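You operate a simulated robot arm through the tools that you are given. There is no shell and no other tool. Be economical: measure what you need, move in short steps, check, and stop when the job is done.

The job below is to be done with a simulated two-armed robot. You get a single attempt, and the scene is never put back.

## Task
Crush the loose cube in the guarded press at the card's rate.
Fine: centre it on the platen's yellow square with the press switch off; switch on only once the platen is in and the door shut; one run; switch off when the amber lamp is dark. Where these are worked on the way, their far stop is far enough and under half their travel is too little: press switch.

Only the result counts: the job must be done as asked and must still hold three seconds after the hand-in. Knocking over, shifting, dropping, spilling or breaking anything else fails it.

## Robot
Two 7-joint arms with two-finger grippers on one trunk, on a base that drives. Base frame: it is fixed to the floor where the robot stands at the start and does not move with it; the origin is under the middle of the robot, x ahead of it, y to its left, z up. Units: mm, degrees, N and s.
The left shoulder is at the start at [25, 189, 1234], the right one opposite. With the tool pointing down near the work surface each hand reaches from about 100 to 740 mm from the robot's upright axis, wherever it stands, measured 20 degrees to its own side. Places, roughly: amber run lamp [800, -100, 1200]; grey drawer of the blue press [800, -100, 800]; guard door [600, -300, 1000]; press switch [400, -100, 600]; rate knob [600, 100, 800]; sliding platen [600, -100, 900]; start button [700, 200, 800]; yellow square on the platen [600, -100, 900]. Payload 2.2 kg a hand.
The tool frame of a hand sits at the grasp point between the pads (the TCP): z along the fingers, y along the line on which they close. The tips reach 19 mm beyond it. Largest opening 116 mm; the body of the gripper starts 70 mm behind the TCP.
Orientation is that of the tool frame in the base frame, as a unit quaternion [w, x, y, z]. With the fingers straight down and closing along the base's y, the tool's x points along the base's -x, its y along +y and its z along -z.

## Interface
- The arms move only by the tool step_arm. It takes "left_deltas", "right_deltas" or both (then of equal length, played together; a hand with none holds still); each is a list that holds one entry, the list of rows, each a list of 7 numbers: the shift along the tool's x, y, z in units of 25 mm (1.0 is 25 mm), then the turn, a rotation vector about the tool's x, y, z in units of 4 degrees (1.0 is 4 degrees), then the opening in per cent of the stroke, from 0 (shut) to 100 (fully open). In form: [[[x, y, z, rx, ry, rz, gripper], ...]]. A call has 1 to 10 rows; each row shifts and turns the commanded pose from where the row before left it, along the tool's axes as they then stand. A call with a number of a shift or a turn outside -1 to 1 is refused whole. A row lasts 0.2 s, in which the tool goes at most 50 mm and 8.6 degrees; a call with a longer step from one row to the next is refused whole, and so is a gripper value outside its range. A pose out of reach is approached as far as the arm can. The call stops where the force on the tool passes 40 N (or 10 N more than at its start, if that is more) or the arm is blocked; 0.2 s more then pass. The fingers move at their own pace and stop on an object; they squeeze with about 32 N. The grip force told is the motor's: it shows also when the fingers shut on nothing. Time passes only in rows, and 0.2 s behind the last, so rows that do not move let the fingers close. The reply holds the time, the measured pose of the TCP, the force on the tool along the base axes, the opening and the grip force, in the units named above and with some noise, with the torque about the TCP (base axes, N m) and any sound that the robot's microphone picked up.
- Cameras (640 x 400 px; columns grow to the right, rows downward): "scene" is now at [142.7, -41.8, 1386.6]; the picture's right is [-0.21, -0.98, -0.02], its down [-0.66, 0.15, -0.74] and it looks along [0.72, -0.14, -0.68] (base axes); focal length 214 px, centre (320, 200). "left" rides on the left gripper at [69, 15, -97] in its tool frame; the picture's right is [-0.21, 0.98, 0.00], its down [-0.76, -0.17, -0.63] and it looks along [-0.62, -0.14, 0.77] (tool axes); focal length 251 px, centre (320, 200). "right" rides on the right gripper at [69, -15, -97] in its tool frame; the picture's right is [0.21, 0.98, 0.00], its down [-0.76, 0.17, -0.63] and it looks along [-0.62, 0.14, 0.77] (tool axes); focal length 251 px, centre (320, 200). There is no depth. A picture from a camera that has moved, and an enlarged one, comes with that camera's place and axes in the base frame and with its lens. The place of the scene camera against the robot may be out by one fixed shift of up to 25 mm in any direction.
- grab_frame(camera): a new picture of that camera. No time passes.
- raise_lower(by): slides the trunk up (or, below 0, down) by that many mm; the arms and the scene camera ride with it, the base frame stays. It gives what a move gives, with no picture.
- drive_base(legs): drives the robot by 1 to 6 legs, each [ahead, left, turn to the left] in mm, mm and degrees, along the robot's own axes; the way and the turn of a leg run together, so that a leg with both is an arc; at most 1500 mm and 180 degrees a leg. The arms and the cameras ride along, it lands a little off, and it stops where it bumps. It gives what a move gives.
- pan_tilt(pan, tilt): turns the head with the scene camera to pan (to the left, within 80 degrees either way) and tilt (down, from -29 to 69), counted from straight ahead of the robot. It gives what a move gives.
- inspect(camera, box): a new picture of the part [left, top, right, bottom] of that camera's present view, enlarged. No time passes.
- job_done(): hands the job in; it is judged then, once.

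Work in short steps. Places have to be worked out from the pictures, the camera data and where the tool is seen: move nearer, look again, correct. Check each grasp and each placing, and mend what went wrong. You have 120 turns and 108 pictures in all, those below and enlarged ones among them. Open the grippers and draw the arms clear of the work before you hand the job in, unless the task says otherwise; then end with one line.

The tools are called as name(argument=value, ...) on one line, values as JSON. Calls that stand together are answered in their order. step_arm: Moves the arms, as the interface text tells. Its arguments: {"type":"object","properties":{"left_deltas":{"type":"array","items":{"type":"array","items":{"type":"array","items":{"type":"number"}}}},"right_deltas":{"type":"array","items":{"type":"array","items":{"type":"array","items":{"type":"number"}}}}},"required":[]} The other tools are called the same way: raise_lower (by) slides the trunk up or down; drive_base (legs) drives the base; pan_tilt (pan, tilt) turns the head that bears the scene camera; grab_frame (camera) takes a picture; inspect (camera, box) takes an enlarged picture of a part of a camera's view; job_done () hands the job in.

At the start:

```text
t: 0.0
left_tool_pos: [569.1, 93.4, 1156.0]
left_ee_rot: [-0.001, 0.002, 1.0, 0.009]
left_force: [-0.7, -1.3, -1.6]
left_ft_torque: [0.13, -0.04, -0.01]
left_opening: 115.8
left_finger_force: 0.0
right_tool_pos: [458.1, -309.2, 1237.0]
right_ee_rot: [-0.001, 0.001, 1.0, 0.009]
right_force: [0.7, -0.9, 0.2]
right_ft_torque: [0.08, 0.04, -0.03]
right_opening: 116.0
right_finger_force: 0.0
trunk travel left (down, up): [-375.0, 115.0]
robot x, y, heading: [2.8, -5.7, -0.0]
head pan, tilt: [-11.8, 42.1]
```

scene: 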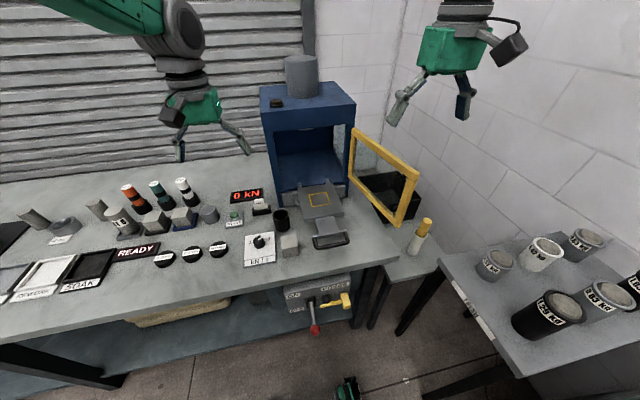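
right: 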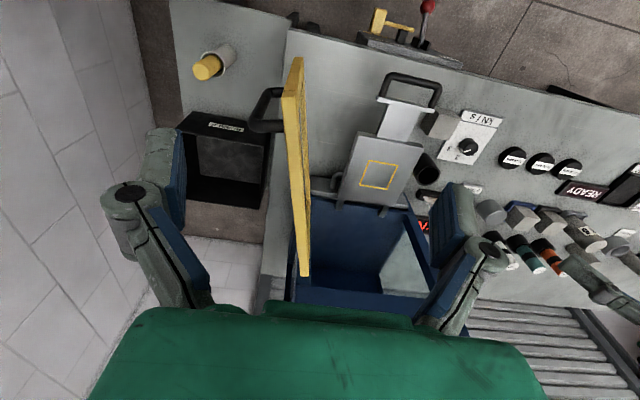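
left: 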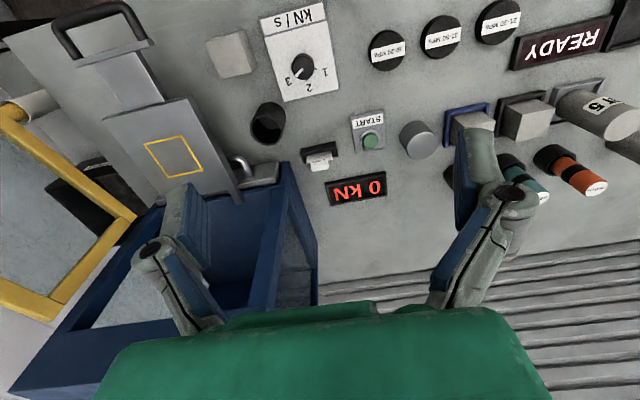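

The cube seems to be the light block next to the rate knob. I'll enlarge the work area to find the card, the switch and the lamp.

inspect(camera="scene", box=[220, 160, 380, 260])

inspect(camera="scene", box=[260, 250, 420, 350])

inspect(camera="scene", box=[0, 160, 240, 310])

inspect(camera="left", box=[200, 0, 460, 210])

```text
4.00 times, centred on (300, 210) of scene
camera zoom: at [142.7, -41.8, 1386.6], right [-0.21, -0.98, -0.02], down [-0.66, 0.15, -0.74], along [0.72, -0.14, -0.68], focal length 858 px, centre (400, 160)
```

zoom: 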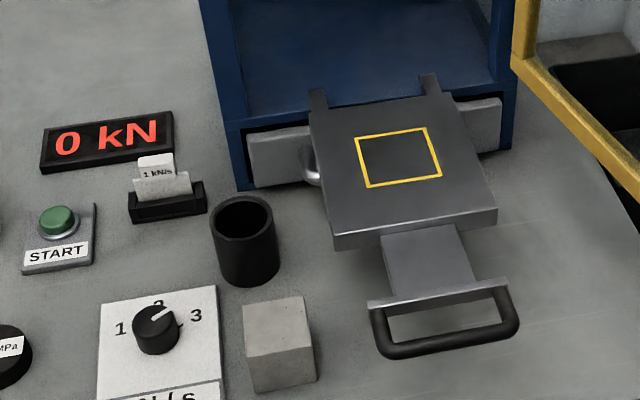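

```text
4.00 times, centred on (340, 300) of scene
camera zoom: at [142.7, -41.8, 1386.6], right [-0.21, -0.98, -0.02], down [-0.66, 0.15, -0.74], along [0.72, -0.14, -0.68], focal length 858 px, centre (240, -200)
```

zoom: 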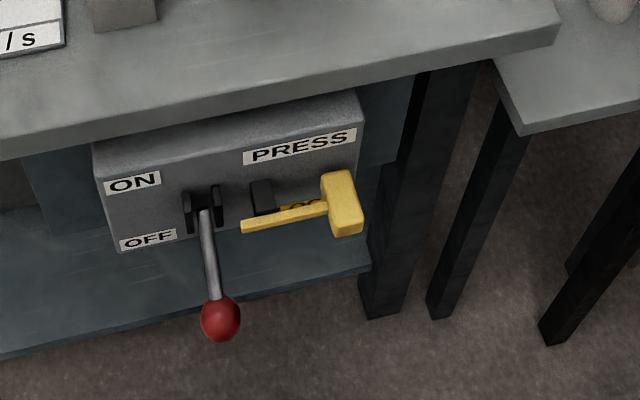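

```text
2.67 times, centred on (120, 235) of scene
camera zoom: at [142.7, -41.8, 1386.6], right [-0.21, -0.98, -0.02], down [-0.66, 0.15, -0.74], along [0.72, -0.14, -0.68], focal length 572 px, centre (853, 107)
```

zoom: 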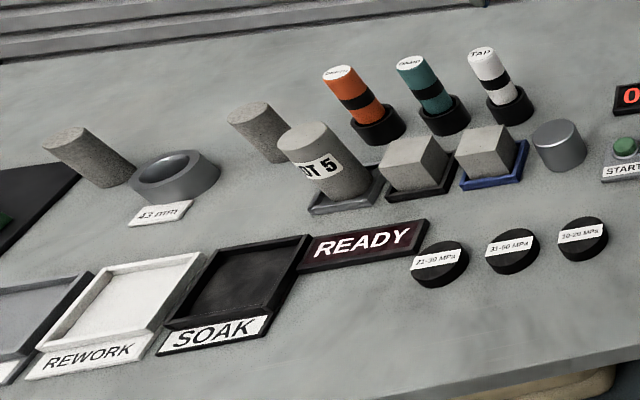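

```text
1.90 times, centred on (330, 105) of left
camera zoom: at [500.6, 107.7, 1253.3], right [0.22, 0.98, 0.02], down [0.76, -0.18, 0.63], along [0.62, -0.13, -0.78], focal length 479 px, centre (301, 381)
```

zoom: 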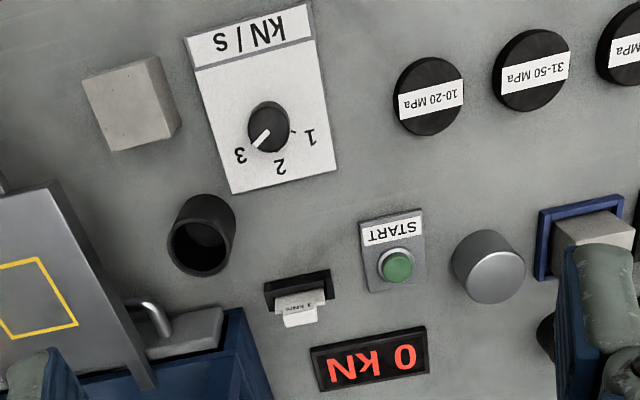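

The card sits in the black holder. I'll enlarge it and the knob.

inspect(camera="scene", box=[248, 194, 280, 214])

inspect(camera="left", box=[290, 130, 354, 180])

inspect(camera="left", box=[260, 40, 340, 100])

inspect(camera="scene", box=[250, 50, 440, 240])

```text
16.00 times, centred on (264, 204) of scene
camera zoom: at [142.7, -41.8, 1386.6], right [-0.21, -0.98, -0.02], down [-0.66, 0.15, -0.74], along [0.72, -0.14, -0.68], focal length 3432 px, centre (1216, 136)
```

zoom: 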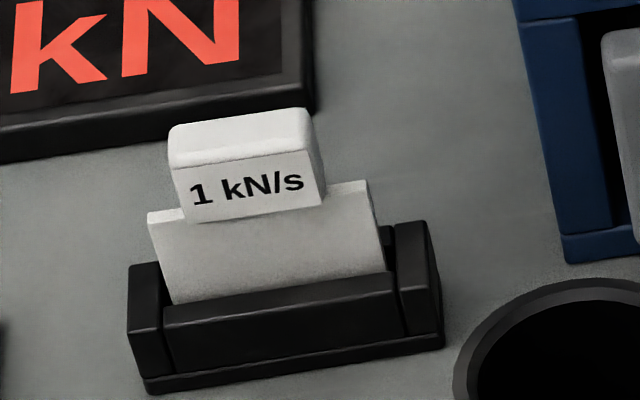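

```text
8.00 times, centred on (322, 155) of left
camera zoom: at [500.6, 107.7, 1253.3], right [0.22, 0.98, 0.02], down [0.76, -0.18, 0.63], along [0.62, -0.13, -0.78], focal length 2012 px, centre (304, 560)
```

zoom: 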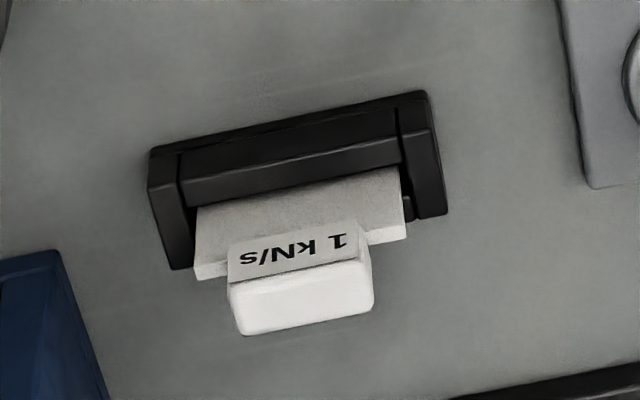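

```text
6.67 times, centred on (300, 70) of left
camera zoom: at [500.6, 107.7, 1253.3], right [0.22, 0.98, 0.02], down [0.76, -0.18, 0.63], along [0.62, -0.13, -0.78], focal length 1676 px, centre (453, 1067)
```

zoom: 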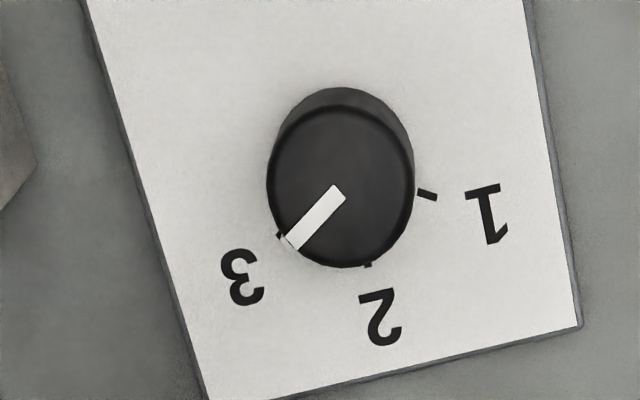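

```text
2.11 times, centred on (345, 145) of scene
camera zoom: at [142.7, -41.8, 1386.6], right [-0.21, -0.98, -0.02], down [-0.66, 0.15, -0.74], along [0.72, -0.14, -0.68], focal length 452 px, centre (267, 316)
```

zoom: 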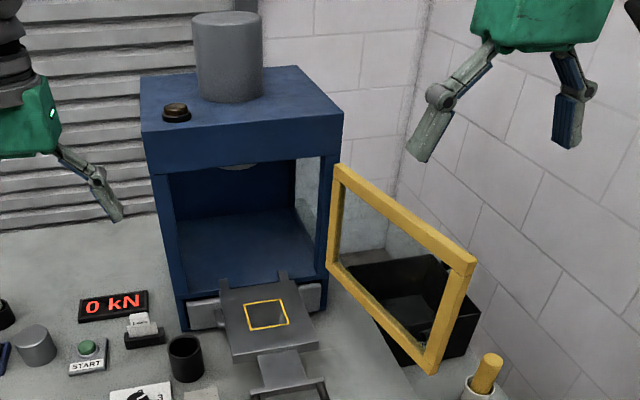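

The card reads 1 kN/s and the knob is at 3. Now I'll look closely at the press switch box, the door and the platen.

inspect(camera="scene", box=[280, 275, 360, 340])

inspect(camera="right", box=[340, 0, 460, 70])

inspect(camera="right", box=[240, 50, 480, 300])

```text
6.15 times, centred on (320, 308) of scene
camera zoom: at [142.7, -41.8, 1386.6], right [-0.21, -0.98, -0.02], down [-0.66, 0.15, -0.74], along [0.72, -0.14, -0.68], focal length 1320 px, centre (320, -462)
```

zoom: 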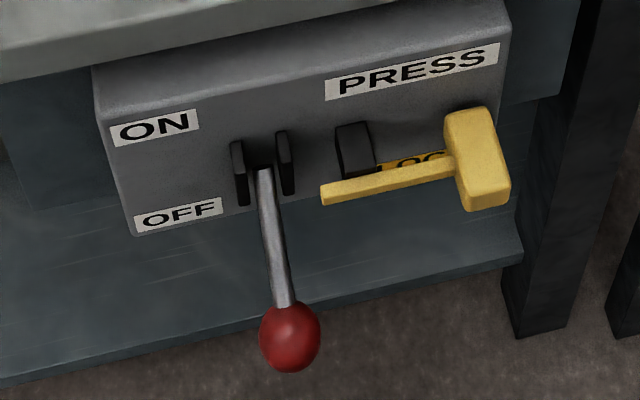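

```text
5.33 times, centred on (400, 35) of right
camera zoom: at [389.3, -327.4, 1332.6], right [-0.21, 0.98, 0.02], down [0.76, 0.15, 0.63], along [0.62, 0.15, -0.77], focal length 1341 px, centre (-107, 1080)
```

zoom: 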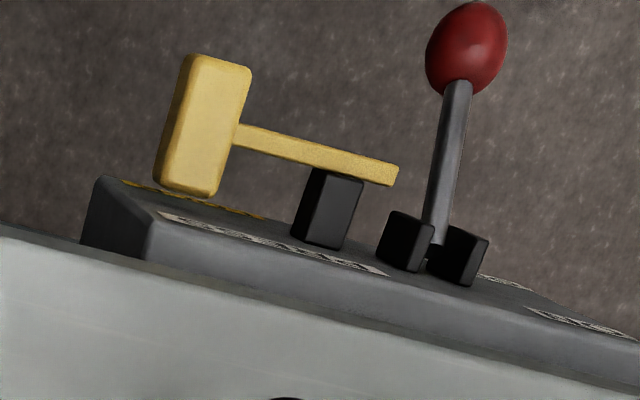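

```text
1.60 times, centred on (360, 175) of right
camera zoom: at [389.3, -327.4, 1332.6], right [-0.21, 0.98, 0.02], down [0.76, 0.15, 0.63], along [0.62, 0.15, -0.77], focal length 402 px, centre (256, 240)
```

zoom: 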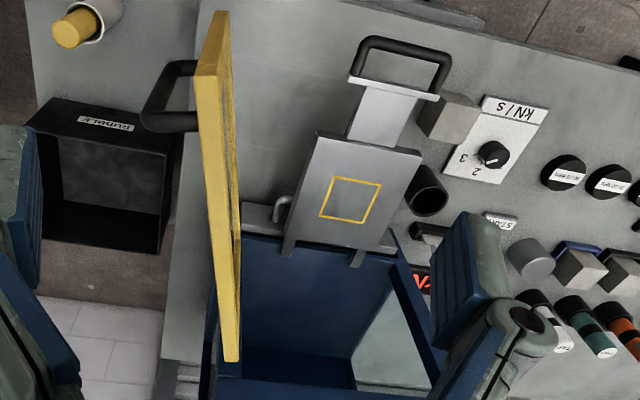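

Knob estimated at about (579, 69, 827). The lock bar looks drawn back from the lever. I'll lower the left hand over the knob.

step_arm(left_deltas=[[[-0.04, -0.1, 1, 0, 0, 0, 100], [-0.04, -0.1, 1, 0, 0, 0, 100], [-0.04, -0.1, 1, 0, 0, 0, 100], [-0.04, -0.1, 1, 0, 0, 0, 100], [-0.04, -0.1, 1, 0, 0, 0, 100], [-0.04, -0.1, 1, 0, 0, 0, 100], [-0.04, -0.1, 1, 0, 0, 0, 100], [-0.04, -0.1, 1, 0, 0, 0, 100], [-0.04, -0.1, 1, 0, 0, 0, 60], [0, 0, 0, 0, 0, 0, 60]]])

grab_frame(camera="left")

grab_frame(camera="scene")

```text
t: 2.2
left_tool_pos: [576.4, 107.3, 930.4]
left_ee_rot: [0.0, 0.0, 1.0, -0.006]
left_force: [-0.2, 1.0, 0.5]
left_ft_torque: [-0.02, 0.01, 0.01]
left_opening: 69.6
left_finger_force: 0.0
right_tool_pos: [453.4, -268.4, 1247.5]
right_ee_rot: [0.001, -0.001, 1.0, -0.008]
right_force: [-0.2, -0.2, -0.4]
right_ft_torque: [0.03, 0.01, -0.02]
right_opening: 116.2
right_finger_force: 0.1
trunk travel left (down, up): [-375.0, 115.0]
robot x, y, heading: [0.6, -0.6, 0.2]
head pan, tilt: [-11.8, 42.1]
```

```text
93 pictures are left
camera left: at [506.5, 124.0, 1027.3], right [0.22, 0.98, -0.01], down [0.75, -0.16, 0.64], along [0.62, -0.15, -0.77], focal length 251 px, centre (320, 200)
```

left: 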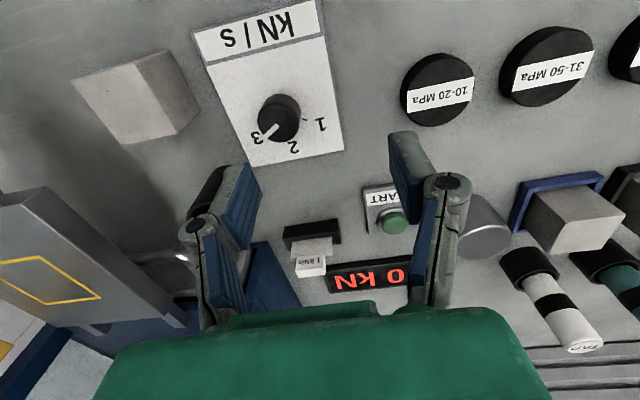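

```text
92 pictures are left
camera scene: at [142.7, 3.9, 1387.4], right [-0.2, -0.98, 0.01], down [-0.66, 0.13, -0.74], along [0.72, -0.16, -0.67], focal length 214 px, centre (320, 200)
```

scene: 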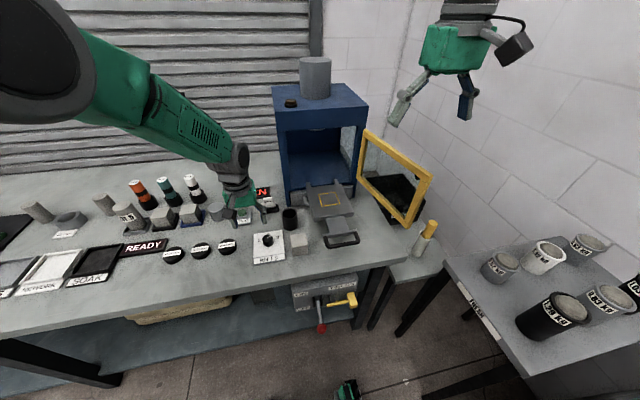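

The robot has settled with a slight sway, so I'll go by measured poses. The knob is again at about (577, 70). I'll measure its pointer angle.

inspect(camera="left", box=[228, 80, 348, 155])

```text
5.33 times, centred on (288, 118) of left
camera zoom: at [506.5, 124.0, 1027.3], right [0.22, 0.98, -0.01], down [0.75, -0.16, 0.64], along [0.62, -0.15, -0.77], focal length 1341 px, centre (491, 640)
```

zoom: 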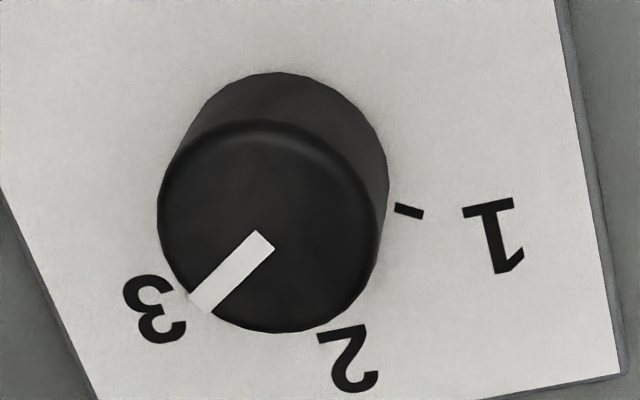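

Knob centre is about (580, 69), top at 827 and panel at 805. The pointer is near -58° and mark 1 near +62°, so it needs about +120° counter-clockwise. I'll move above it and pre-rotate the hand clockwise.

step_arm(left_deltas=[[[-0.07, -0.77, 0, 0, 0, 0, 60], [-0.07, -0.77, 0, 0, 0, 0, 60], [0, 0, 0, 0, 0, 1, 60], [0, 0, 0, 0, 0, 1, 60], [0, 0, 0, 0, 0, 1, 60], [0, 0, 0, 0, 0, 1, 60], [0, 0, 0, 0, 0, 1, 60], [0, 0, 0, 0, 0, 1, 60], [0, 0, 0, 0, 0, 1, 60], [0, 0, 0, 0, 0, 1, 60]]])

step_arm(left_deltas=[[[0, 0, 0.4, 0, 0, 1, 60], [0, 0, 0.4, 0, 0, 1, 60], [0, 0, 0.4, 0, 0, 1, 60], [0, 0, 0.4, 0, 0, 1, 60], [0, 0, 0.4, 0, 0, 1, 60], [0, 0, 0, 0, 0, 1, 60], [0, 0, 0, 0, 0, 1, 60], [0, 0, 0, 0, 0, 0, 60]]])

grab_frame(camera="left")

```text
t: 4.4
left_tool_pos: [578.9, 38.1, 931.4]
left_ee_rot: [0.0, 0.279, 0.96, 0.005]
left_force: [0.3, -0.1, 0.0]
left_ft_torque: [0.1, 0.03, 0.01]
left_opening: 69.6
left_finger_force: 0.1
right_tool_pos: [453.9, -304.5, 1240.4]
right_ee_rot: [0.001, 0.002, 1.0, 0.005]
right_force: [1.2, -1.2, -0.7]
right_ft_torque: [0.12, 0.0, 0.02]
right_opening: 116.0
right_finger_force: 0.1
trunk travel left (down, up): [-375.0, 115.0]
robot x, y, heading: [1.9, -9.9, -0.1]
head pan, tilt: [-11.8, 42.1]
```

```text
t: 6.2
left_tool_pos: [579.6, 39.1, 880.5]
left_ee_rot: [-0.002, 0.503, 0.864, 0.004]
left_force: [-0.5, -0.8, 0.6]
left_ft_torque: [0.08, -0.01, 0.0]
left_opening: 69.6
left_finger_force: 0.0
right_tool_pos: [455.1, -303.2, 1242.9]
right_ee_rot: [0.001, 0.002, 1.0, 0.005]
right_force: [-0.1, -1.2, -0.2]
right_ft_torque: [0.13, 0.0, 0.02]
right_opening: 116.2
right_finger_force: 0.0
trunk travel left (down, up): [-375.0, 115.0]
robot x, y, heading: [3.1, -5.9, -0.1]
head pan, tilt: [-11.8, 42.1]
```

```text
90 pictures are left
camera left: at [557.6, 106.9, 978.6], right [0.96, 0.3, 0.0], down [0.23, -0.74, 0.63], along [0.19, -0.6, -0.78], focal length 251 px, centre (320, 200)
```

left: 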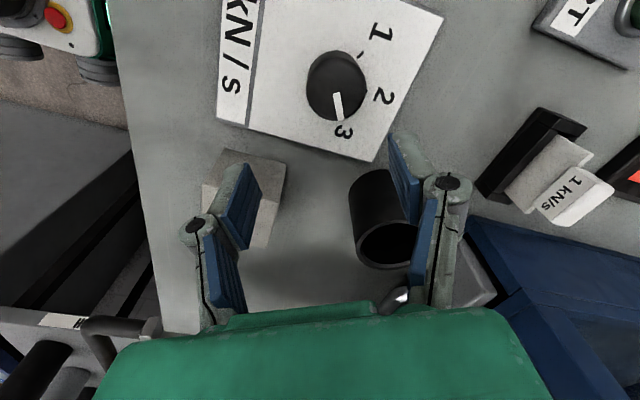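

The sway put the hand about 31 mm short in y. The knob again reads about (579, 71), so I'll correct sideways.

step_arm(left_deltas=[[[0.54, 0.3, 0, 0, 0, 0, 60], [0.54, 0.3, 0, 0, 0, 0, 60], [0, 0, 0, 0, 0, 0, 60], [0, 0, 0, 0, 0, 0, 60]]])

```text
t: 7.2
left_tool_pos: [578.6, 74.8, 881.6]
left_ee_rot: [0.0, 0.502, 0.865, 0.003]
left_force: [-0.6, -0.7, 0.5]
left_ft_torque: [0.02, -0.02, -0.02]
left_opening: 69.7
left_finger_force: 0.0
right_tool_pos: [453.2, -298.6, 1241.9]
right_ee_rot: [0.001, 0.002, 1.0, 0.003]
right_force: [0.0, -0.3, 0.6]
right_ft_torque: [0.06, 0.01, -0.01]
right_opening: 115.8
right_finger_force: 0.1
trunk travel left (down, up): [-375.0, 115.0]
robot x, y, heading: [0.7, -6.5, -0.1]
head pan, tilt: [-11.8, 42.1]
```

I need about 5 mm less in y. I'll go down to TCP z of about 834 and look.

step_arm(left_deltas=[[[-0.18, -0.07, 0.6, 0, 0, 0, 60], [0, 0, 0.6, 0, 0, 0, 60], [0, 0, 0.6, 0, 0, 0, 60], [0, 0, 0, 0, 0, 0, 60]]])

grab_frame(camera="left")

```text
t: 8.2
left_tool_pos: [579.9, 78.1, 836.1]
left_ee_rot: [0.001, 0.502, 0.865, -0.001]
left_force: [-0.6, 0.2, 0.8]
left_ft_torque: [-0.01, 0.01, -0.02]
left_opening: 69.5
left_finger_force: 0.0
right_tool_pos: [454.3, -289.2, 1244.5]
right_ee_rot: [0.001, 0.001, 1.0, -0.001]
right_force: [-0.2, 0.3, 0.2]
right_ft_torque: [0.0, 0.03, -0.02]
right_opening: 116.2
right_finger_force: 0.1
trunk travel left (down, up): [-375.0, 115.0]
robot x, y, heading: [4.6, -2.2, 0.1]
head pan, tilt: [-11.8, 42.1]
```

```text
89 pictures are left
camera left: at [558.4, 146.2, 932.4], right [0.95, 0.3, 0.0], down [0.23, -0.74, 0.63], along [0.19, -0.6, -0.77], focal length 251 px, centre (320, 200)
```

left: 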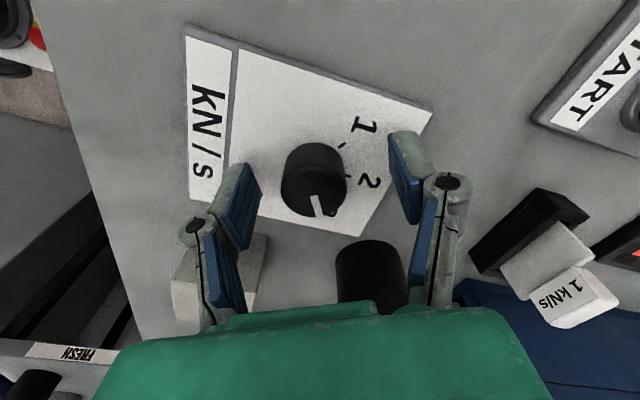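

In the hand view the knob sits about 5 mm along tool -x and 3.5 mm along tool -y from the TCP. I'll correct that, go down 4 mm and look again.

step_arm(left_deltas=[[[-0.2, -0.14, 0.16, 0, 0, 0, 60], [0, 0, 0, 0, 0, 0, 60], [0, 0, 0, 0, 0, 0, 60]]])

inspect(camera="left", box=[190, 100, 450, 260])

```text
t: 9.0
left_tool_pos: [578.1, 66.8, 831.9]
left_ee_rot: [-0.001, 0.502, 0.865, 0.001]
left_force: [-0.9, -0.5, -0.4]
left_ft_torque: [0.0, 0.02, -0.02]
left_opening: 69.4
left_finger_force: 0.1
right_tool_pos: [453.4, -295.4, 1243.3]
right_ee_rot: [0.002, 0.002, 1.0, 0.002]
right_force: [-0.6, -0.7, -1.1]
right_ft_torque: [0.02, 0.03, -0.01]
right_opening: 116.1
right_finger_force: 0.1
trunk travel left (down, up): [-375.0, 115.0]
robot x, y, heading: [2.6, -7.7, 0.1]
head pan, tilt: [-11.8, 42.1]
```

```text
2.46 times, centred on (320, 180) of left
camera zoom: at [557.5, 135.2, 929.0], right [0.95, 0.3, 0.0], down [0.23, -0.74, 0.63], along [0.19, -0.6, -0.78], focal length 619 px, centre (320, 249)
```

zoom: 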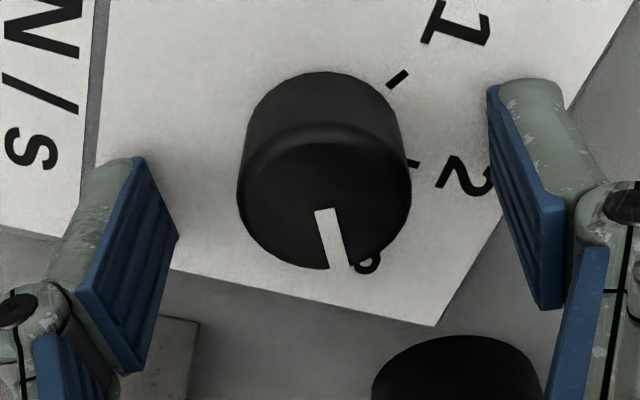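

Centred across the fingers. I'll shift another 4 mm along tool -x and close on the knob.

step_arm(left_deltas=[[[-0.16, 0.04, 0, 0, 0, 0, 60], [0, 0, 0, 0, 0, 0, 40], [0, 0, 0, 0, 0, 0, 10], [0, 0, 0, 0, 0, 0, 10]]])

inspect(camera="left", box=[190, 100, 450, 260])

```text
t: 10.0
left_tool_pos: [577.8, 70.6, 831.4]
left_ee_rot: [0.0, 0.502, 0.865, -0.004]
left_force: [-16.3, 1.5, -2.7]
left_ft_torque: [1.14, 0.8, 0.01]
left_opening: 34.8
left_finger_force: 44.6
right_tool_pos: [453.0, -284.2, 1245.0]
right_ee_rot: [0.001, 0.001, 1.0, -0.002]
right_force: [-0.6, -0.1, 1.2]
right_ft_torque: [-0.02, 0.0, 0.01]
right_opening: 116.0
right_finger_force: 0.1
trunk travel left (down, up): [-375.0, 115.0]
robot x, y, heading: [1.8, -4.3, -0.1]
head pan, tilt: [-11.8, 42.1]
```

```text
2.46 times, centred on (320, 180) of left
camera zoom: at [557.9, 139.3, 927.6], right [0.95, 0.3, -0.01], down [0.23, -0.74, 0.64], along [0.19, -0.61, -0.77], focal length 619 px, centre (320, 249)
```

zoom: 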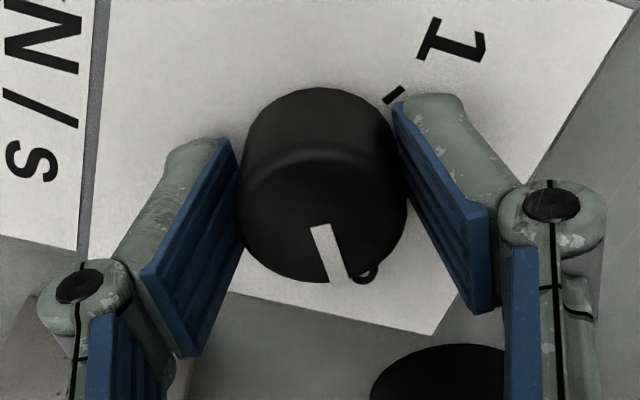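

The knob is gripped at 34.8 mm. I'll turn 40° counter-clockwise and check.

step_arm(left_deltas=[[[0, 0.08, 0, 0, 0, -1, 10], [0, 0, 0, 0, 0, -1, 10], [0, 0, 0, 0, 0, -1, 10], [0, 0, 0, 0, 0, -1, 10], [0, 0, 0, 0, 0, -1, 10], [0, 0, 0, 0, 0, -1, 10], [0, 0, 0, 0, 0, -1, 10], [0, 0, 0, 0, 0, -1, 10], [0, 0, 0, 0, 0, -1, 10], [0, 0, 0, 0, 0, -1, 10]]])

inspect(camera="left", box=[190, 100, 450, 260])

```text
t: 12.2
left_tool_pos: [578.4, 70.6, 833.2]
left_ee_rot: [-0.003, 0.175, 0.985, 0.0]
left_force: [-30.2, 1.4, -7.2]
left_ft_torque: [-0.1, 0.36, 0.01]
left_opening: 34.7
left_finger_force: 44.9
right_tool_pos: [451.8, -289.8, 1244.8]
right_ee_rot: [0.003, 0.001, 1.0, 0.0]
right_force: [0.6, -0.2, 0.1]
right_ft_torque: [0.01, -0.05, -0.02]
right_opening: 115.9
right_finger_force: 0.0
trunk travel left (down, up): [-375.0, 115.0]
robot x, y, heading: [2.3, -5.4, 0.1]
head pan, tilt: [-11.8, 42.1]
```

```text
2.46 times, centred on (320, 180) of left
camera zoom: at [519.7, 108.5, 928.5], right [0.54, 0.84, 0.0], down [0.66, -0.42, 0.63], along [0.53, -0.34, -0.78], focal length 619 px, centre (320, 249)
```

zoom: 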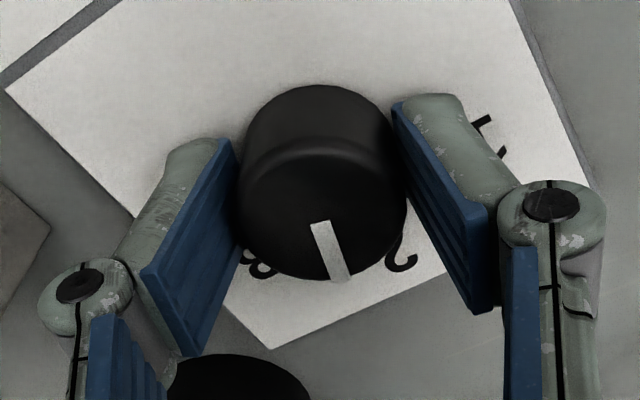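

The knob is following. Force is building in -x, so I'll ease the command that way and turn a further 40°.

step_arm(left_deltas=[[[0.2, -0.06, 0, 0, 0, -1, 10], [0, 0, 0, 0, 0, -1, 10], [0, 0, 0, 0, 0, -1, 10], [0, 0, 0, 0, 0, -1, 10], [0, 0, 0, 0, 0, -1, 10], [0, 0, 0, 0, 0, -1, 10], [0, 0, 0, 0, 0, -1, 10], [0, 0, 0, 0, 0, -1, 10], [0, 0, 0, 0, 0, -1, 10], [0, 0, 0, 0, 0, -1, 10]]])

step_arm(left_deltas=[[[0, 0, 0, 0, 0, -1, 10], [0, 0, 0, 0, 0, -1, 10], [0, 0, 0, 0, 0, -1, 10], [0, 0, 0, 0, 0, -1, 10], [0, 0, 0, 0, 0, -1, 10], [0, 0, 0, 0, 0, -1, 10], [0, 0, 0, 0, 0, -1, 10], [0, 0, 0, 0, 0, -1, 10], [0, 0, 0, 0, 0, 0, 10]]])

inspect(camera="left", box=[190, 100, 450, 260])

```text
t: 14.4
left_tool_pos: [579.6, 71.5, 831.3]
left_ee_rot: [0.0, -0.173, 0.985, -0.001]
left_force: [-5.8, 0.7, -19.2]
left_ft_torque: [0.32, -0.76, -0.01]
left_opening: 34.4
left_finger_force: 44.7
right_tool_pos: [454.0, -288.4, 1244.3]
right_ee_rot: [0.001, 0.001, 1.0, -0.001]
right_force: [-1.2, -0.5, -0.4]
right_ft_torque: [-0.02, 0.0, -0.02]
right_opening: 116.1
right_finger_force: 0.1
trunk travel left (down, up): [-375.0, 115.0]
robot x, y, heading: [2.0, -4.6, 0.1]
head pan, tilt: [-11.8, 42.1]
```

```text
t: 16.4
left_tool_pos: [579.3, 70.2, 832.2]
left_ee_rot: [0.001, -0.438, 0.899, 0.0]
left_force: [-1.6, 1.2, -14.9]
left_ft_torque: [0.18, -0.04, 0.0]
left_opening: 34.5
left_finger_force: 45.2
right_tool_pos: [455.0, -288.9, 1243.6]
right_ee_rot: [0.001, 0.001, 1.0, -0.001]
right_force: [0.8, 0.2, -0.1]
right_ft_torque: [-0.03, 0.01, 0.01]
right_opening: 116.0
right_finger_force: 0.2
trunk travel left (down, up): [-375.0, 115.0]
robot x, y, heading: [2.3, -4.9, 0.2]
head pan, tilt: [-11.8, 42.1]
```

```text
2.46 times, centred on (320, 180) of left
camera zoom: at [524.2, 25.9, 928.4], right [-0.64, 0.77, 0.0], down [0.6, 0.49, 0.63], along [0.49, 0.4, -0.77], focal length 619 px, centre (320, 249)
```

zoom: 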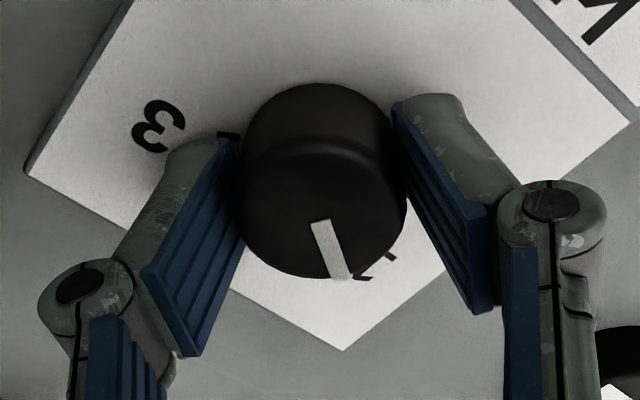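

That is about 112° so far. I'll do the last 8°, release, rise, and check the pointer.

step_arm(left_deltas=[[[0, 0, 0, 0, 0, -1, 10], [0, 0, 0, 0, 0, -1, 10], [0, 0, 0, 0, 0, 0, 10], [0, 0, 0, 0, 0, 0, 60], [0, 0, 0, 0, 0, 0, 60], [0, 0, -0.8, 0, 0, 0, 60], [0, 0, -0.8, 0, 0, 0, 60], [0, 0, -0.8, 0, 0, 0, 60], [0, 0, 0, 0, 0, 0, 60]]])

inspect(camera="left", box=[190, 60, 450, 220])

```text
t: 18.4
left_tool_pos: [578.5, 71.6, 891.3]
left_ee_rot: [0.001, -0.498, 0.867, -0.001]
left_force: [-0.9, 1.4, -0.1]
left_ft_torque: [-0.01, 0.02, -0.04]
left_opening: 69.7
left_finger_force: 0.1
right_tool_pos: [454.8, -288.1, 1243.6]
right_ee_rot: [0.001, 0.001, 1.0, 0.001]
right_force: [-0.5, 0.0, -0.2]
right_ft_torque: [-0.03, -0.02, 0.01]
right_opening: 116.1
right_finger_force: 0.0
trunk travel left (down, up): [-375.0, 115.0]
robot x, y, heading: [-4.0, -1.0, 0.1]
head pan, tilt: [-11.8, 42.1]
```

```text
2.46 times, centred on (320, 140) of left
camera zoom: at [530.2, 18.9, 988.7], right [-0.74, 0.68, 0.0], down [0.52, 0.57, 0.63], along [0.43, 0.46, -0.77], focal length 619 px, centre (320, 348)
```

zoom: 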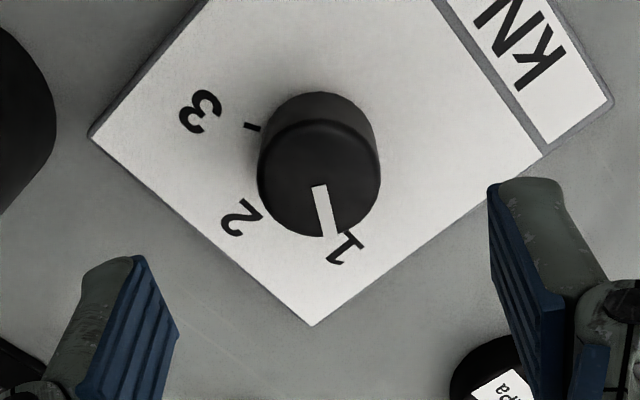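

The pointer reads +61°, so the knob is on 1. Next I'll rotate the hand back, rise and move toward the cube, roughly (532, -27).

step_arm(left_deltas=[[[0, 0, -0.4, 0, 0, 1, 60], [0, 0, -0.4, 0, 0, 1, 60], [0, 0, -0.4, 0, 0, 1, 60], [0, 0, -0.4, 0, 0, 1, 60], [0, 0, -0.4, 0, 0, 1, 60], [0, 0, 0, 0, 0, 1, 60], [0, 0, 0, 0, 0, 1, 60], [0, 0, 0, 0, 0, 1, 60], [0, 0, 0, 0, 0, 1, 60], [0, 0, 0, 0, 0, 1, 60]]])

step_arm(left_deltas=[[[0, 0, 0, 0, 0, 1, 60], [0, 0, 0, 0, 0, 1, 60], [0, 0, 0, 0, 0, 1, 60], [0, 0, 0, 0, 0, 1, 60], [0, 0, 0, 0, 0, 1, 60], [0.5, -0.8, 0, 0, 0, 0, 60], [0.5, -0.8, 0, 0, 0, 0, 70], [0.5, -0.8, 0, 0, 0, 0, 80], [0, 0, 0, 0, 0, 0, 80], [0, 0, 0, 0, 0, 0, 80]]])

grab_frame(camera="left")

```text
t: 20.6
left_tool_pos: [578.5, 69.6, 941.9]
left_ee_rot: [0.002, -0.171, 0.985, -0.001]
left_force: [-1.3, 0.0, -0.5]
left_ft_torque: [-0.03, -0.01, -0.03]
left_opening: 69.7
left_finger_force: 0.0
right_tool_pos: [453.5, -288.9, 1243.9]
right_ee_rot: [0.001, 0.001, 1.0, 0.0]
right_force: [-0.1, 0.0, 0.3]
right_ft_torque: [-0.01, -0.01, 0.02]
right_opening: 115.7
right_finger_force: 0.0
trunk travel left (down, up): [-375.0, 115.0]
robot x, y, heading: [0.3, -4.6, 0.0]
head pan, tilt: [-11.8, 42.1]
```

```text
t: 22.8
left_tool_pos: [541.8, 16.0, 942.1]
left_ee_rot: [-0.003, -0.003, 1.0, -0.005]
left_force: [0.5, -0.3, -0.6]
left_ft_torque: [-0.01, 0.02, -0.01]
left_opening: 92.7
left_finger_force: 0.1
right_tool_pos: [454.1, -287.5, 1243.6]
right_ee_rot: [0.001, 0.001, 1.0, -0.001]
right_force: [0.5, -0.9, -0.4]
right_ft_torque: [-0.03, 0.04, -0.02]
right_opening: 116.0
right_finger_force: 0.0
trunk travel left (down, up): [-375.0, 115.0]
robot x, y, heading: [-3.0, -1.2, -0.1]
head pan, tilt: [-11.8, 42.1]
```

```text
83 pictures are left
camera left: at [472.5, 31.2, 1038.5], right [0.21, 0.98, -0.01], down [0.76, -0.16, 0.63], along [0.62, -0.14, -0.78], focal length 251 px, centre (320, 200)
```

left: 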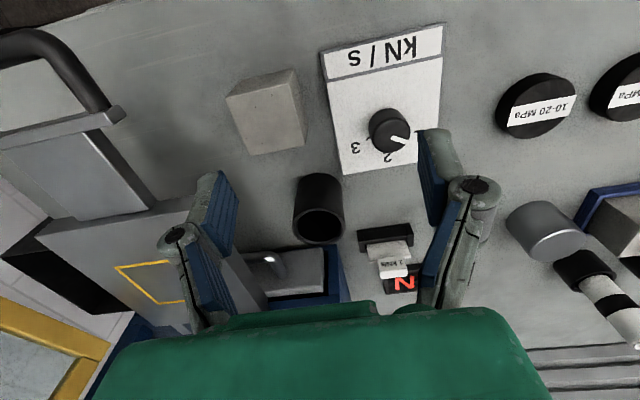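

The cube is in view. I'll zoom in for its corners and yaw.

inspect(camera="left", box=[210, 55, 322, 165])

inspect(camera="left", box=[0, 20, 220, 320])

```text
3.64 times, centred on (266, 110) of left
camera zoom: at [472.5, 31.2, 1038.5], right [0.21, 0.98, -0.01], down [0.76, -0.16, 0.63], along [0.62, -0.14, -0.78], focal length 914 px, centre (516, 527)
```

zoom: 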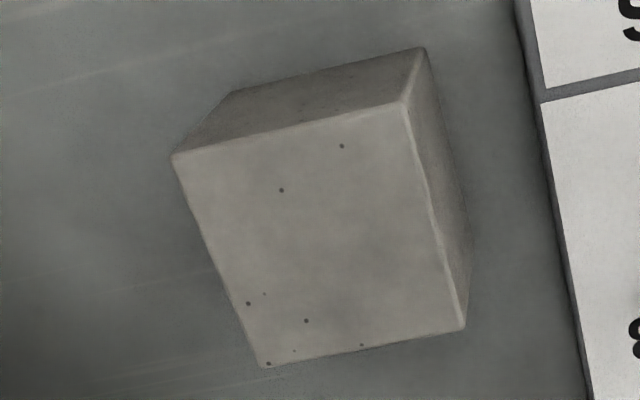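

```text
1.33 times, centred on (110, 170) of left
camera zoom: at [472.5, 31.2, 1038.5], right [0.21, 0.98, -0.01], down [0.76, -0.16, 0.63], along [0.62, -0.14, -0.78], focal length 335 px, centre (600, 240)
```

zoom: 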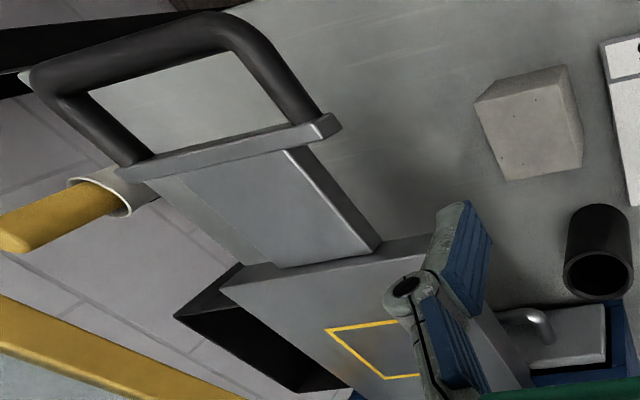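

The cube is about 48–50 mm, aligned with the base, and centred near (541, -27.5) with its top at about 845. I'll move over it and go partway down.

step_arm(left_deltas=[[[0, -0.87, 0, 0, 0, 0, 80], [0, -0.87, 0, 0, 0, 0, 80], [0, 0, 0.7, 0, 0, 0, 80], [0, 0, 0.7, 0, 0, 0, 80], [0, 0, 0, 0, 0, 0, 80], [0, 0, 0, 0, 0, 0, 80]]])

grab_frame(camera="left")

```text
t: 24.2
left_tool_pos: [540.6, -32.9, 907.6]
left_ee_rot: [0.001, 0.002, 1.0, 0.0]
left_force: [0.2, 0.2, 0.0]
left_ft_torque: [-0.02, 0.02, -0.01]
left_opening: 92.6
left_finger_force: 0.1
right_tool_pos: [454.2, -287.5, 1243.8]
right_ee_rot: [0.0, 0.001, 1.0, 0.0]
right_force: [-0.7, -0.6, -0.2]
right_ft_torque: [-0.01, 0.01, -0.01]
right_opening: 116.1
right_finger_force: 0.1
trunk travel left (down, up): [-375.0, 115.0]
robot x, y, heading: [1.1, 0.9, 0.3]
head pan, tilt: [-11.8, 42.1]
```

```text
80 pictures are left
camera left: at [471.3, -17.2, 1003.8], right [0.22, 0.98, 0.0], down [0.75, -0.17, 0.63], along [0.62, -0.14, -0.77], focal length 251 px, centre (320, 200)
```

left: 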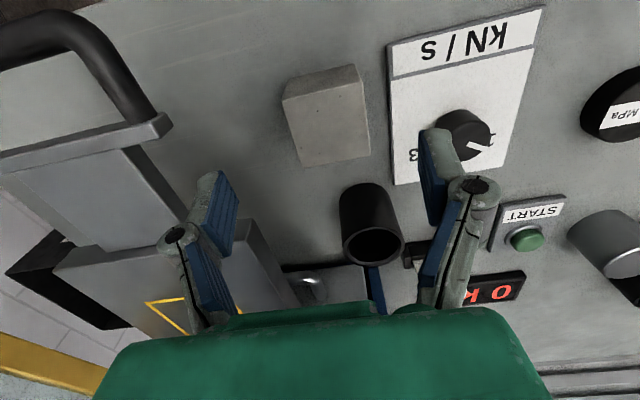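

Centre confirmed at (539, -27). I'll shift +5.5 mm in y and go down to 829.

step_arm(left_deltas=[[[0.06, 0.22, 0.5, 0, 0, 0, 80], [0, 0, 0.7, 0, 0, 0, 80], [0, 0, 0.7, 0, 0, 0, 80], [0, 0, 0.7, 0, 0, 0, 80], [0, 0, 0.5, 0, 0, 0, 80], [0, 0, 0, 0, 0, 0, 80]]])

grab_frame(camera="left")

```text
t: 25.6
left_tool_pos: [538.4, -27.5, 830.1]
left_ee_rot: [0.002, 0.001, 1.0, -0.001]
left_force: [0.2, 0.5, -0.2]
left_ft_torque: [0.0, -0.02, 0.02]
left_opening: 92.7
left_finger_force: 0.0
right_tool_pos: [454.0, -288.3, 1243.6]
right_ee_rot: [0.001, 0.0, 1.0, 0.0]
right_force: [0.0, -1.0, 0.7]
right_ft_torque: [0.02, -0.03, 0.0]
right_opening: 116.0
right_finger_force: 0.1
trunk travel left (down, up): [-375.0, 115.0]
robot x, y, heading: [0.9, -4.6, 0.0]
head pan, tilt: [-11.8, 42.1]
```

```text
79 pictures are left
camera left: at [469.2, -12.0, 926.6], right [0.22, 0.98, 0.0], down [0.75, -0.17, 0.63], along [0.62, -0.14, -0.77], focal length 251 px, centre (320, 200)
```

left: 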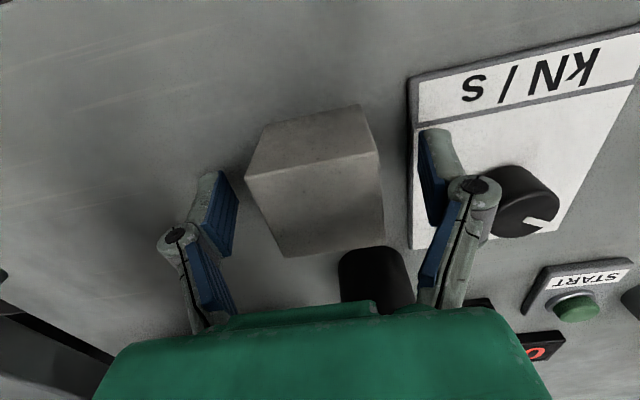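

The cube sits centred between the fingers. I'll close and lift.

step_arm(left_deltas=[[[0, 0, 0, 0, 0, 0, 50], [0, 0, 0, 0, 0, 0, 25], [0, 0, 0, 0, 0, 0, 25], [0, 0, 0, 0, 0, 0, 25]]])

step_arm(left_deltas=[[[0, 0, -0.6, 0, 0, 0, 25], [0, 0, -0.8, 0, 0, 0, 25], [0, 0, -0.8, 0, 0, 0, 25], [0, 0, -0.8, 0, 0, 0, 25], [0, 0, -1, 0, 0, 0, 25], [0, 0, 0, 0, 0, 0, 25], [0, 0, 0, 0, 0, 0, 25]]])

grab_frame(camera="left")

grab_frame(camera="right")

```text
t: 26.6
left_tool_pos: [539.6, -27.0, 829.9]
left_ee_rot: [0.001, 0.002, 1.0, -0.001]
left_force: [0.6, 0.9, -0.5]
left_ft_torque: [0.1, -0.03, 0.0]
left_opening: 49.6
left_finger_force: 32.1
right_tool_pos: [455.0, -287.7, 1243.7]
right_ee_rot: [0.002, 0.0, 1.0, -0.001]
right_force: [0.6, 0.3, -0.6]
right_ft_torque: [-0.02, 0.0, 0.0]
right_opening: 116.1
right_finger_force: 0.1
trunk travel left (down, up): [-375.0, 115.0]
robot x, y, heading: [-2.6, -2.2, -0.1]
head pan, tilt: [-11.8, 42.1]
```

```text
t: 28.2
left_tool_pos: [540.3, -27.8, 930.9]
left_ee_rot: [0.001, 0.001, 1.0, 0.0]
left_force: [0.5, 0.2, -2.9]
left_ft_torque: [0.01, 0.01, 0.01]
left_opening: 49.9
left_finger_force: 32.1
right_tool_pos: [454.6, -288.0, 1245.2]
right_ee_rot: [0.001, 0.002, 1.0, 0.0]
right_force: [-0.8, 0.0, 0.2]
right_ft_torque: [0.01, 0.0, -0.02]
right_opening: 116.1
right_finger_force: 0.1
trunk travel left (down, up): [-375.0, 115.0]
robot x, y, heading: [-3.4, -3.9, 0.0]
head pan, tilt: [-11.8, 42.1]
```

```text
78 pictures are left
camera left: at [470.2, -11.3, 1026.5], right [0.22, 0.98, 0.0], down [0.76, -0.17, 0.63], along [0.62, -0.14, -0.77], focal length 251 px, centre (320, 200)
```

left: 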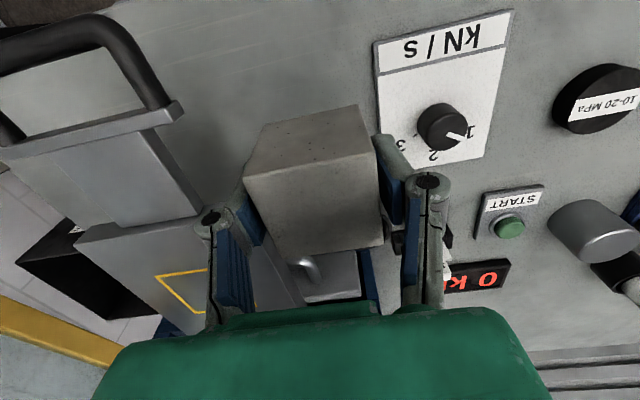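

```text
77 pictures are left
camera right: at [385.4, -304.3, 1339.3], right [-0.21, 0.98, 0.0], down [0.76, 0.17, 0.63], along [0.62, 0.13, -0.77], focal length 251 px, centre (320, 200)
```

right: 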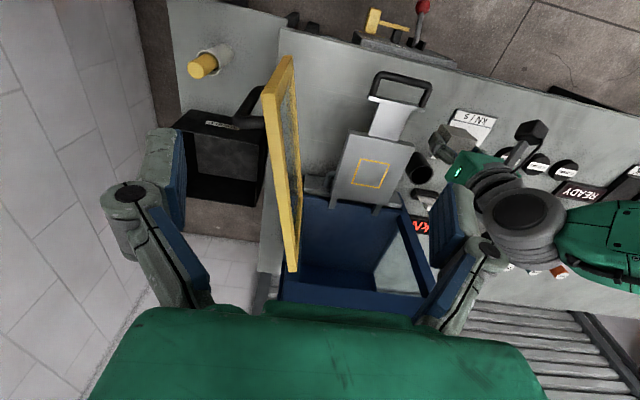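

The cube is held at 49.9 mm. Now I'll locate the yellow square and platen from both hands.

inspect(camera="right", box=[320, 60, 450, 220])

inspect(camera="left", box=[60, 200, 330, 340])

```text
2.50 times, centred on (385, 140) of right
camera zoom: at [385.4, -304.3, 1339.3], right [-0.21, 0.98, 0.0], down [0.76, 0.17, 0.63], along [0.62, 0.13, -0.77], focal length 629 px, centre (158, 350)
```

zoom: 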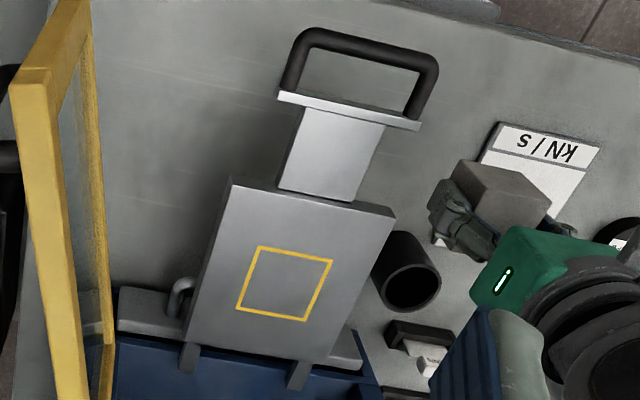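

```text
2.37 times, centred on (195, 270) of left
camera zoom: at [470.2, -11.3, 1026.5], right [0.22, 0.98, 0.0], down [0.76, -0.17, 0.63], along [0.62, -0.14, -0.77], focal length 596 px, centre (616, 34)
```

zoom: 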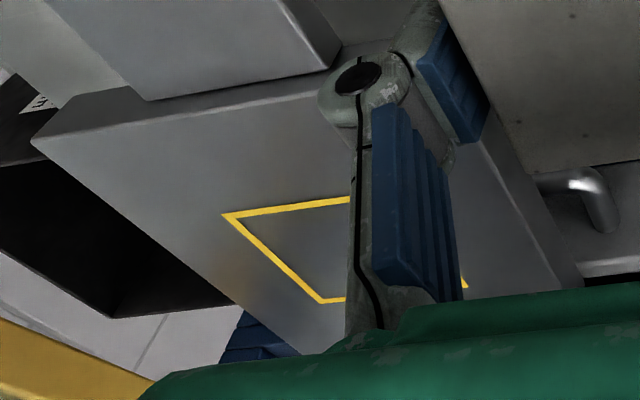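

The square's centre comes out at (641, -146) with the platen top at about z 912, and the two cameras agree. The cube's bottom is about 37 mm below the TCP. I'll lift and carry it over.

step_arm(left_deltas=[[[0, 0, -0.7, 0, 0, 0, 25], [0, 0, -0.8, 0, 0, 0, 25], [0, 0, -0.8, 0, 0, 0, 25], [-0.8, -0.9, 0, 0, 0, 0, 25], [-0.8, -0.9, 0, 0, 0, 0, 25], [-0.8, -0.9, 0, 0, 0, 0, 25], [-0.8, -0.9, 0, 0, 0, 0, 25], [-0.8, -0.9, 0, 0, 0, 0, 25], [0, 0, 0, 0, 0, 0, 25], [0, 0, 0, 0, 0, 0, 25]]])

grab_frame(camera="left")

inspect(camera="right", box=[250, 40, 490, 240])

```text
t: 30.4
left_tool_pos: [590.5, -114.4, 996.7]
left_ee_rot: [0.0, 0.001, 1.0, -0.001]
left_force: [-0.6, -0.6, -3.5]
left_ft_torque: [0.02, -0.05, 0.01]
left_opening: 49.7
left_finger_force: 32.2
left hand out of reach, approached as far as the arm can: row 7, 8
right_tool_pos: [453.9, -288.5, 1244.8]
right_ee_rot: [0.001, 0.001, 1.0, 0.0]
right_force: [0.0, -0.2, -0.2]
right_ft_torque: [0.0, 0.01, 0.02]
right_opening: 115.8
right_finger_force: 0.2
trunk travel left (down, up): [-375.0, 115.0]
robot x, y, heading: [1.2, -3.7, -0.0]
head pan, tilt: [-11.8, 42.1]
```

```text
74 pictures are left
camera left: at [520.6, -97.7, 1092.9], right [0.22, 0.98, 0.0], down [0.76, -0.17, 0.63], along [0.62, -0.14, -0.77], focal length 251 px, centre (320, 200)
```

left: 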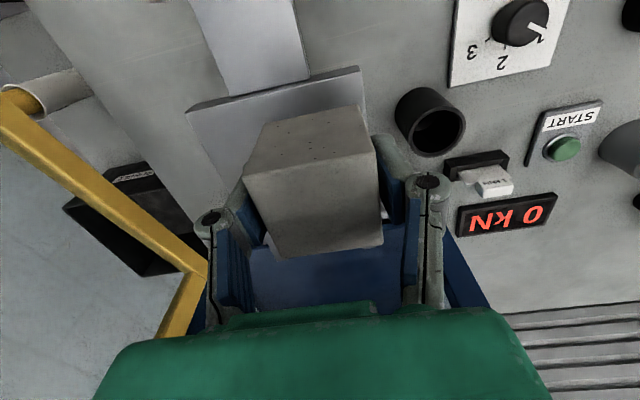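

```text
2.00 times, centred on (370, 140) of right
camera zoom: at [385.0, -304.6, 1339.4], right [-0.21, 0.98, 0.0], down [0.76, 0.16, 0.63], along [0.62, 0.13, -0.77], focal length 503 px, centre (220, 320)
```

zoom: 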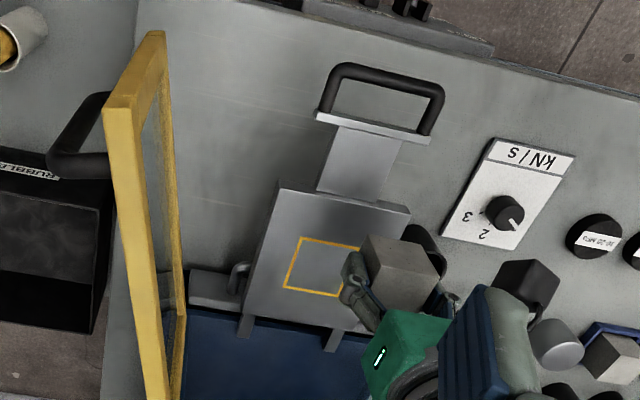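

The left arm runs out of cross-body reach here. I'll bring the cube back to the left, then turn the base about 25° to the right so the square falls on the left hand's own side.

step_arm(left_deltas=[[[0.2, 1, 0, 0, 0, 0, 25], [0.2, 1, 0, 0, 0, 0, 25], [0.2, 1, 0, 0, 0, 0, 25], [0.2, 1, 0, 0, 0, 0, 25], [0.2, 1, 0, 0, 0, 0, 25], [0.2, 1, 0, 0, 0, 0, 25], [0.2, 1, 0, 0, 0, 0, 25], [0.2, 1, 0, 0, 0, 0, 25], [0.2, 1, 0, 0, 0, 0, 25], [0, 0, 0, 0, 0, 0, 25]]])

```text
t: 32.6
left_tool_pos: [545.2, 113.4, 996.3]
left_ee_rot: [0.0, 0.002, 1.0, -0.001]
left_force: [-0.6, -0.2, -2.3]
left_ft_torque: [0.0, 0.04, 0.03]
left_opening: 49.8
left_finger_force: 32.3
right_tool_pos: [455.2, -289.2, 1245.3]
right_ee_rot: [0.001, 0.001, 1.0, 0.0]
right_force: [0.3, -0.3, 0.7]
right_ft_torque: [-0.02, -0.03, -0.01]
right_opening: 116.0
right_finger_force: 0.0
trunk travel left (down, up): [-375.0, 115.0]
robot x, y, heading: [1.4, -3.7, 0.2]
head pan, tilt: [-11.8, 42.1]
```

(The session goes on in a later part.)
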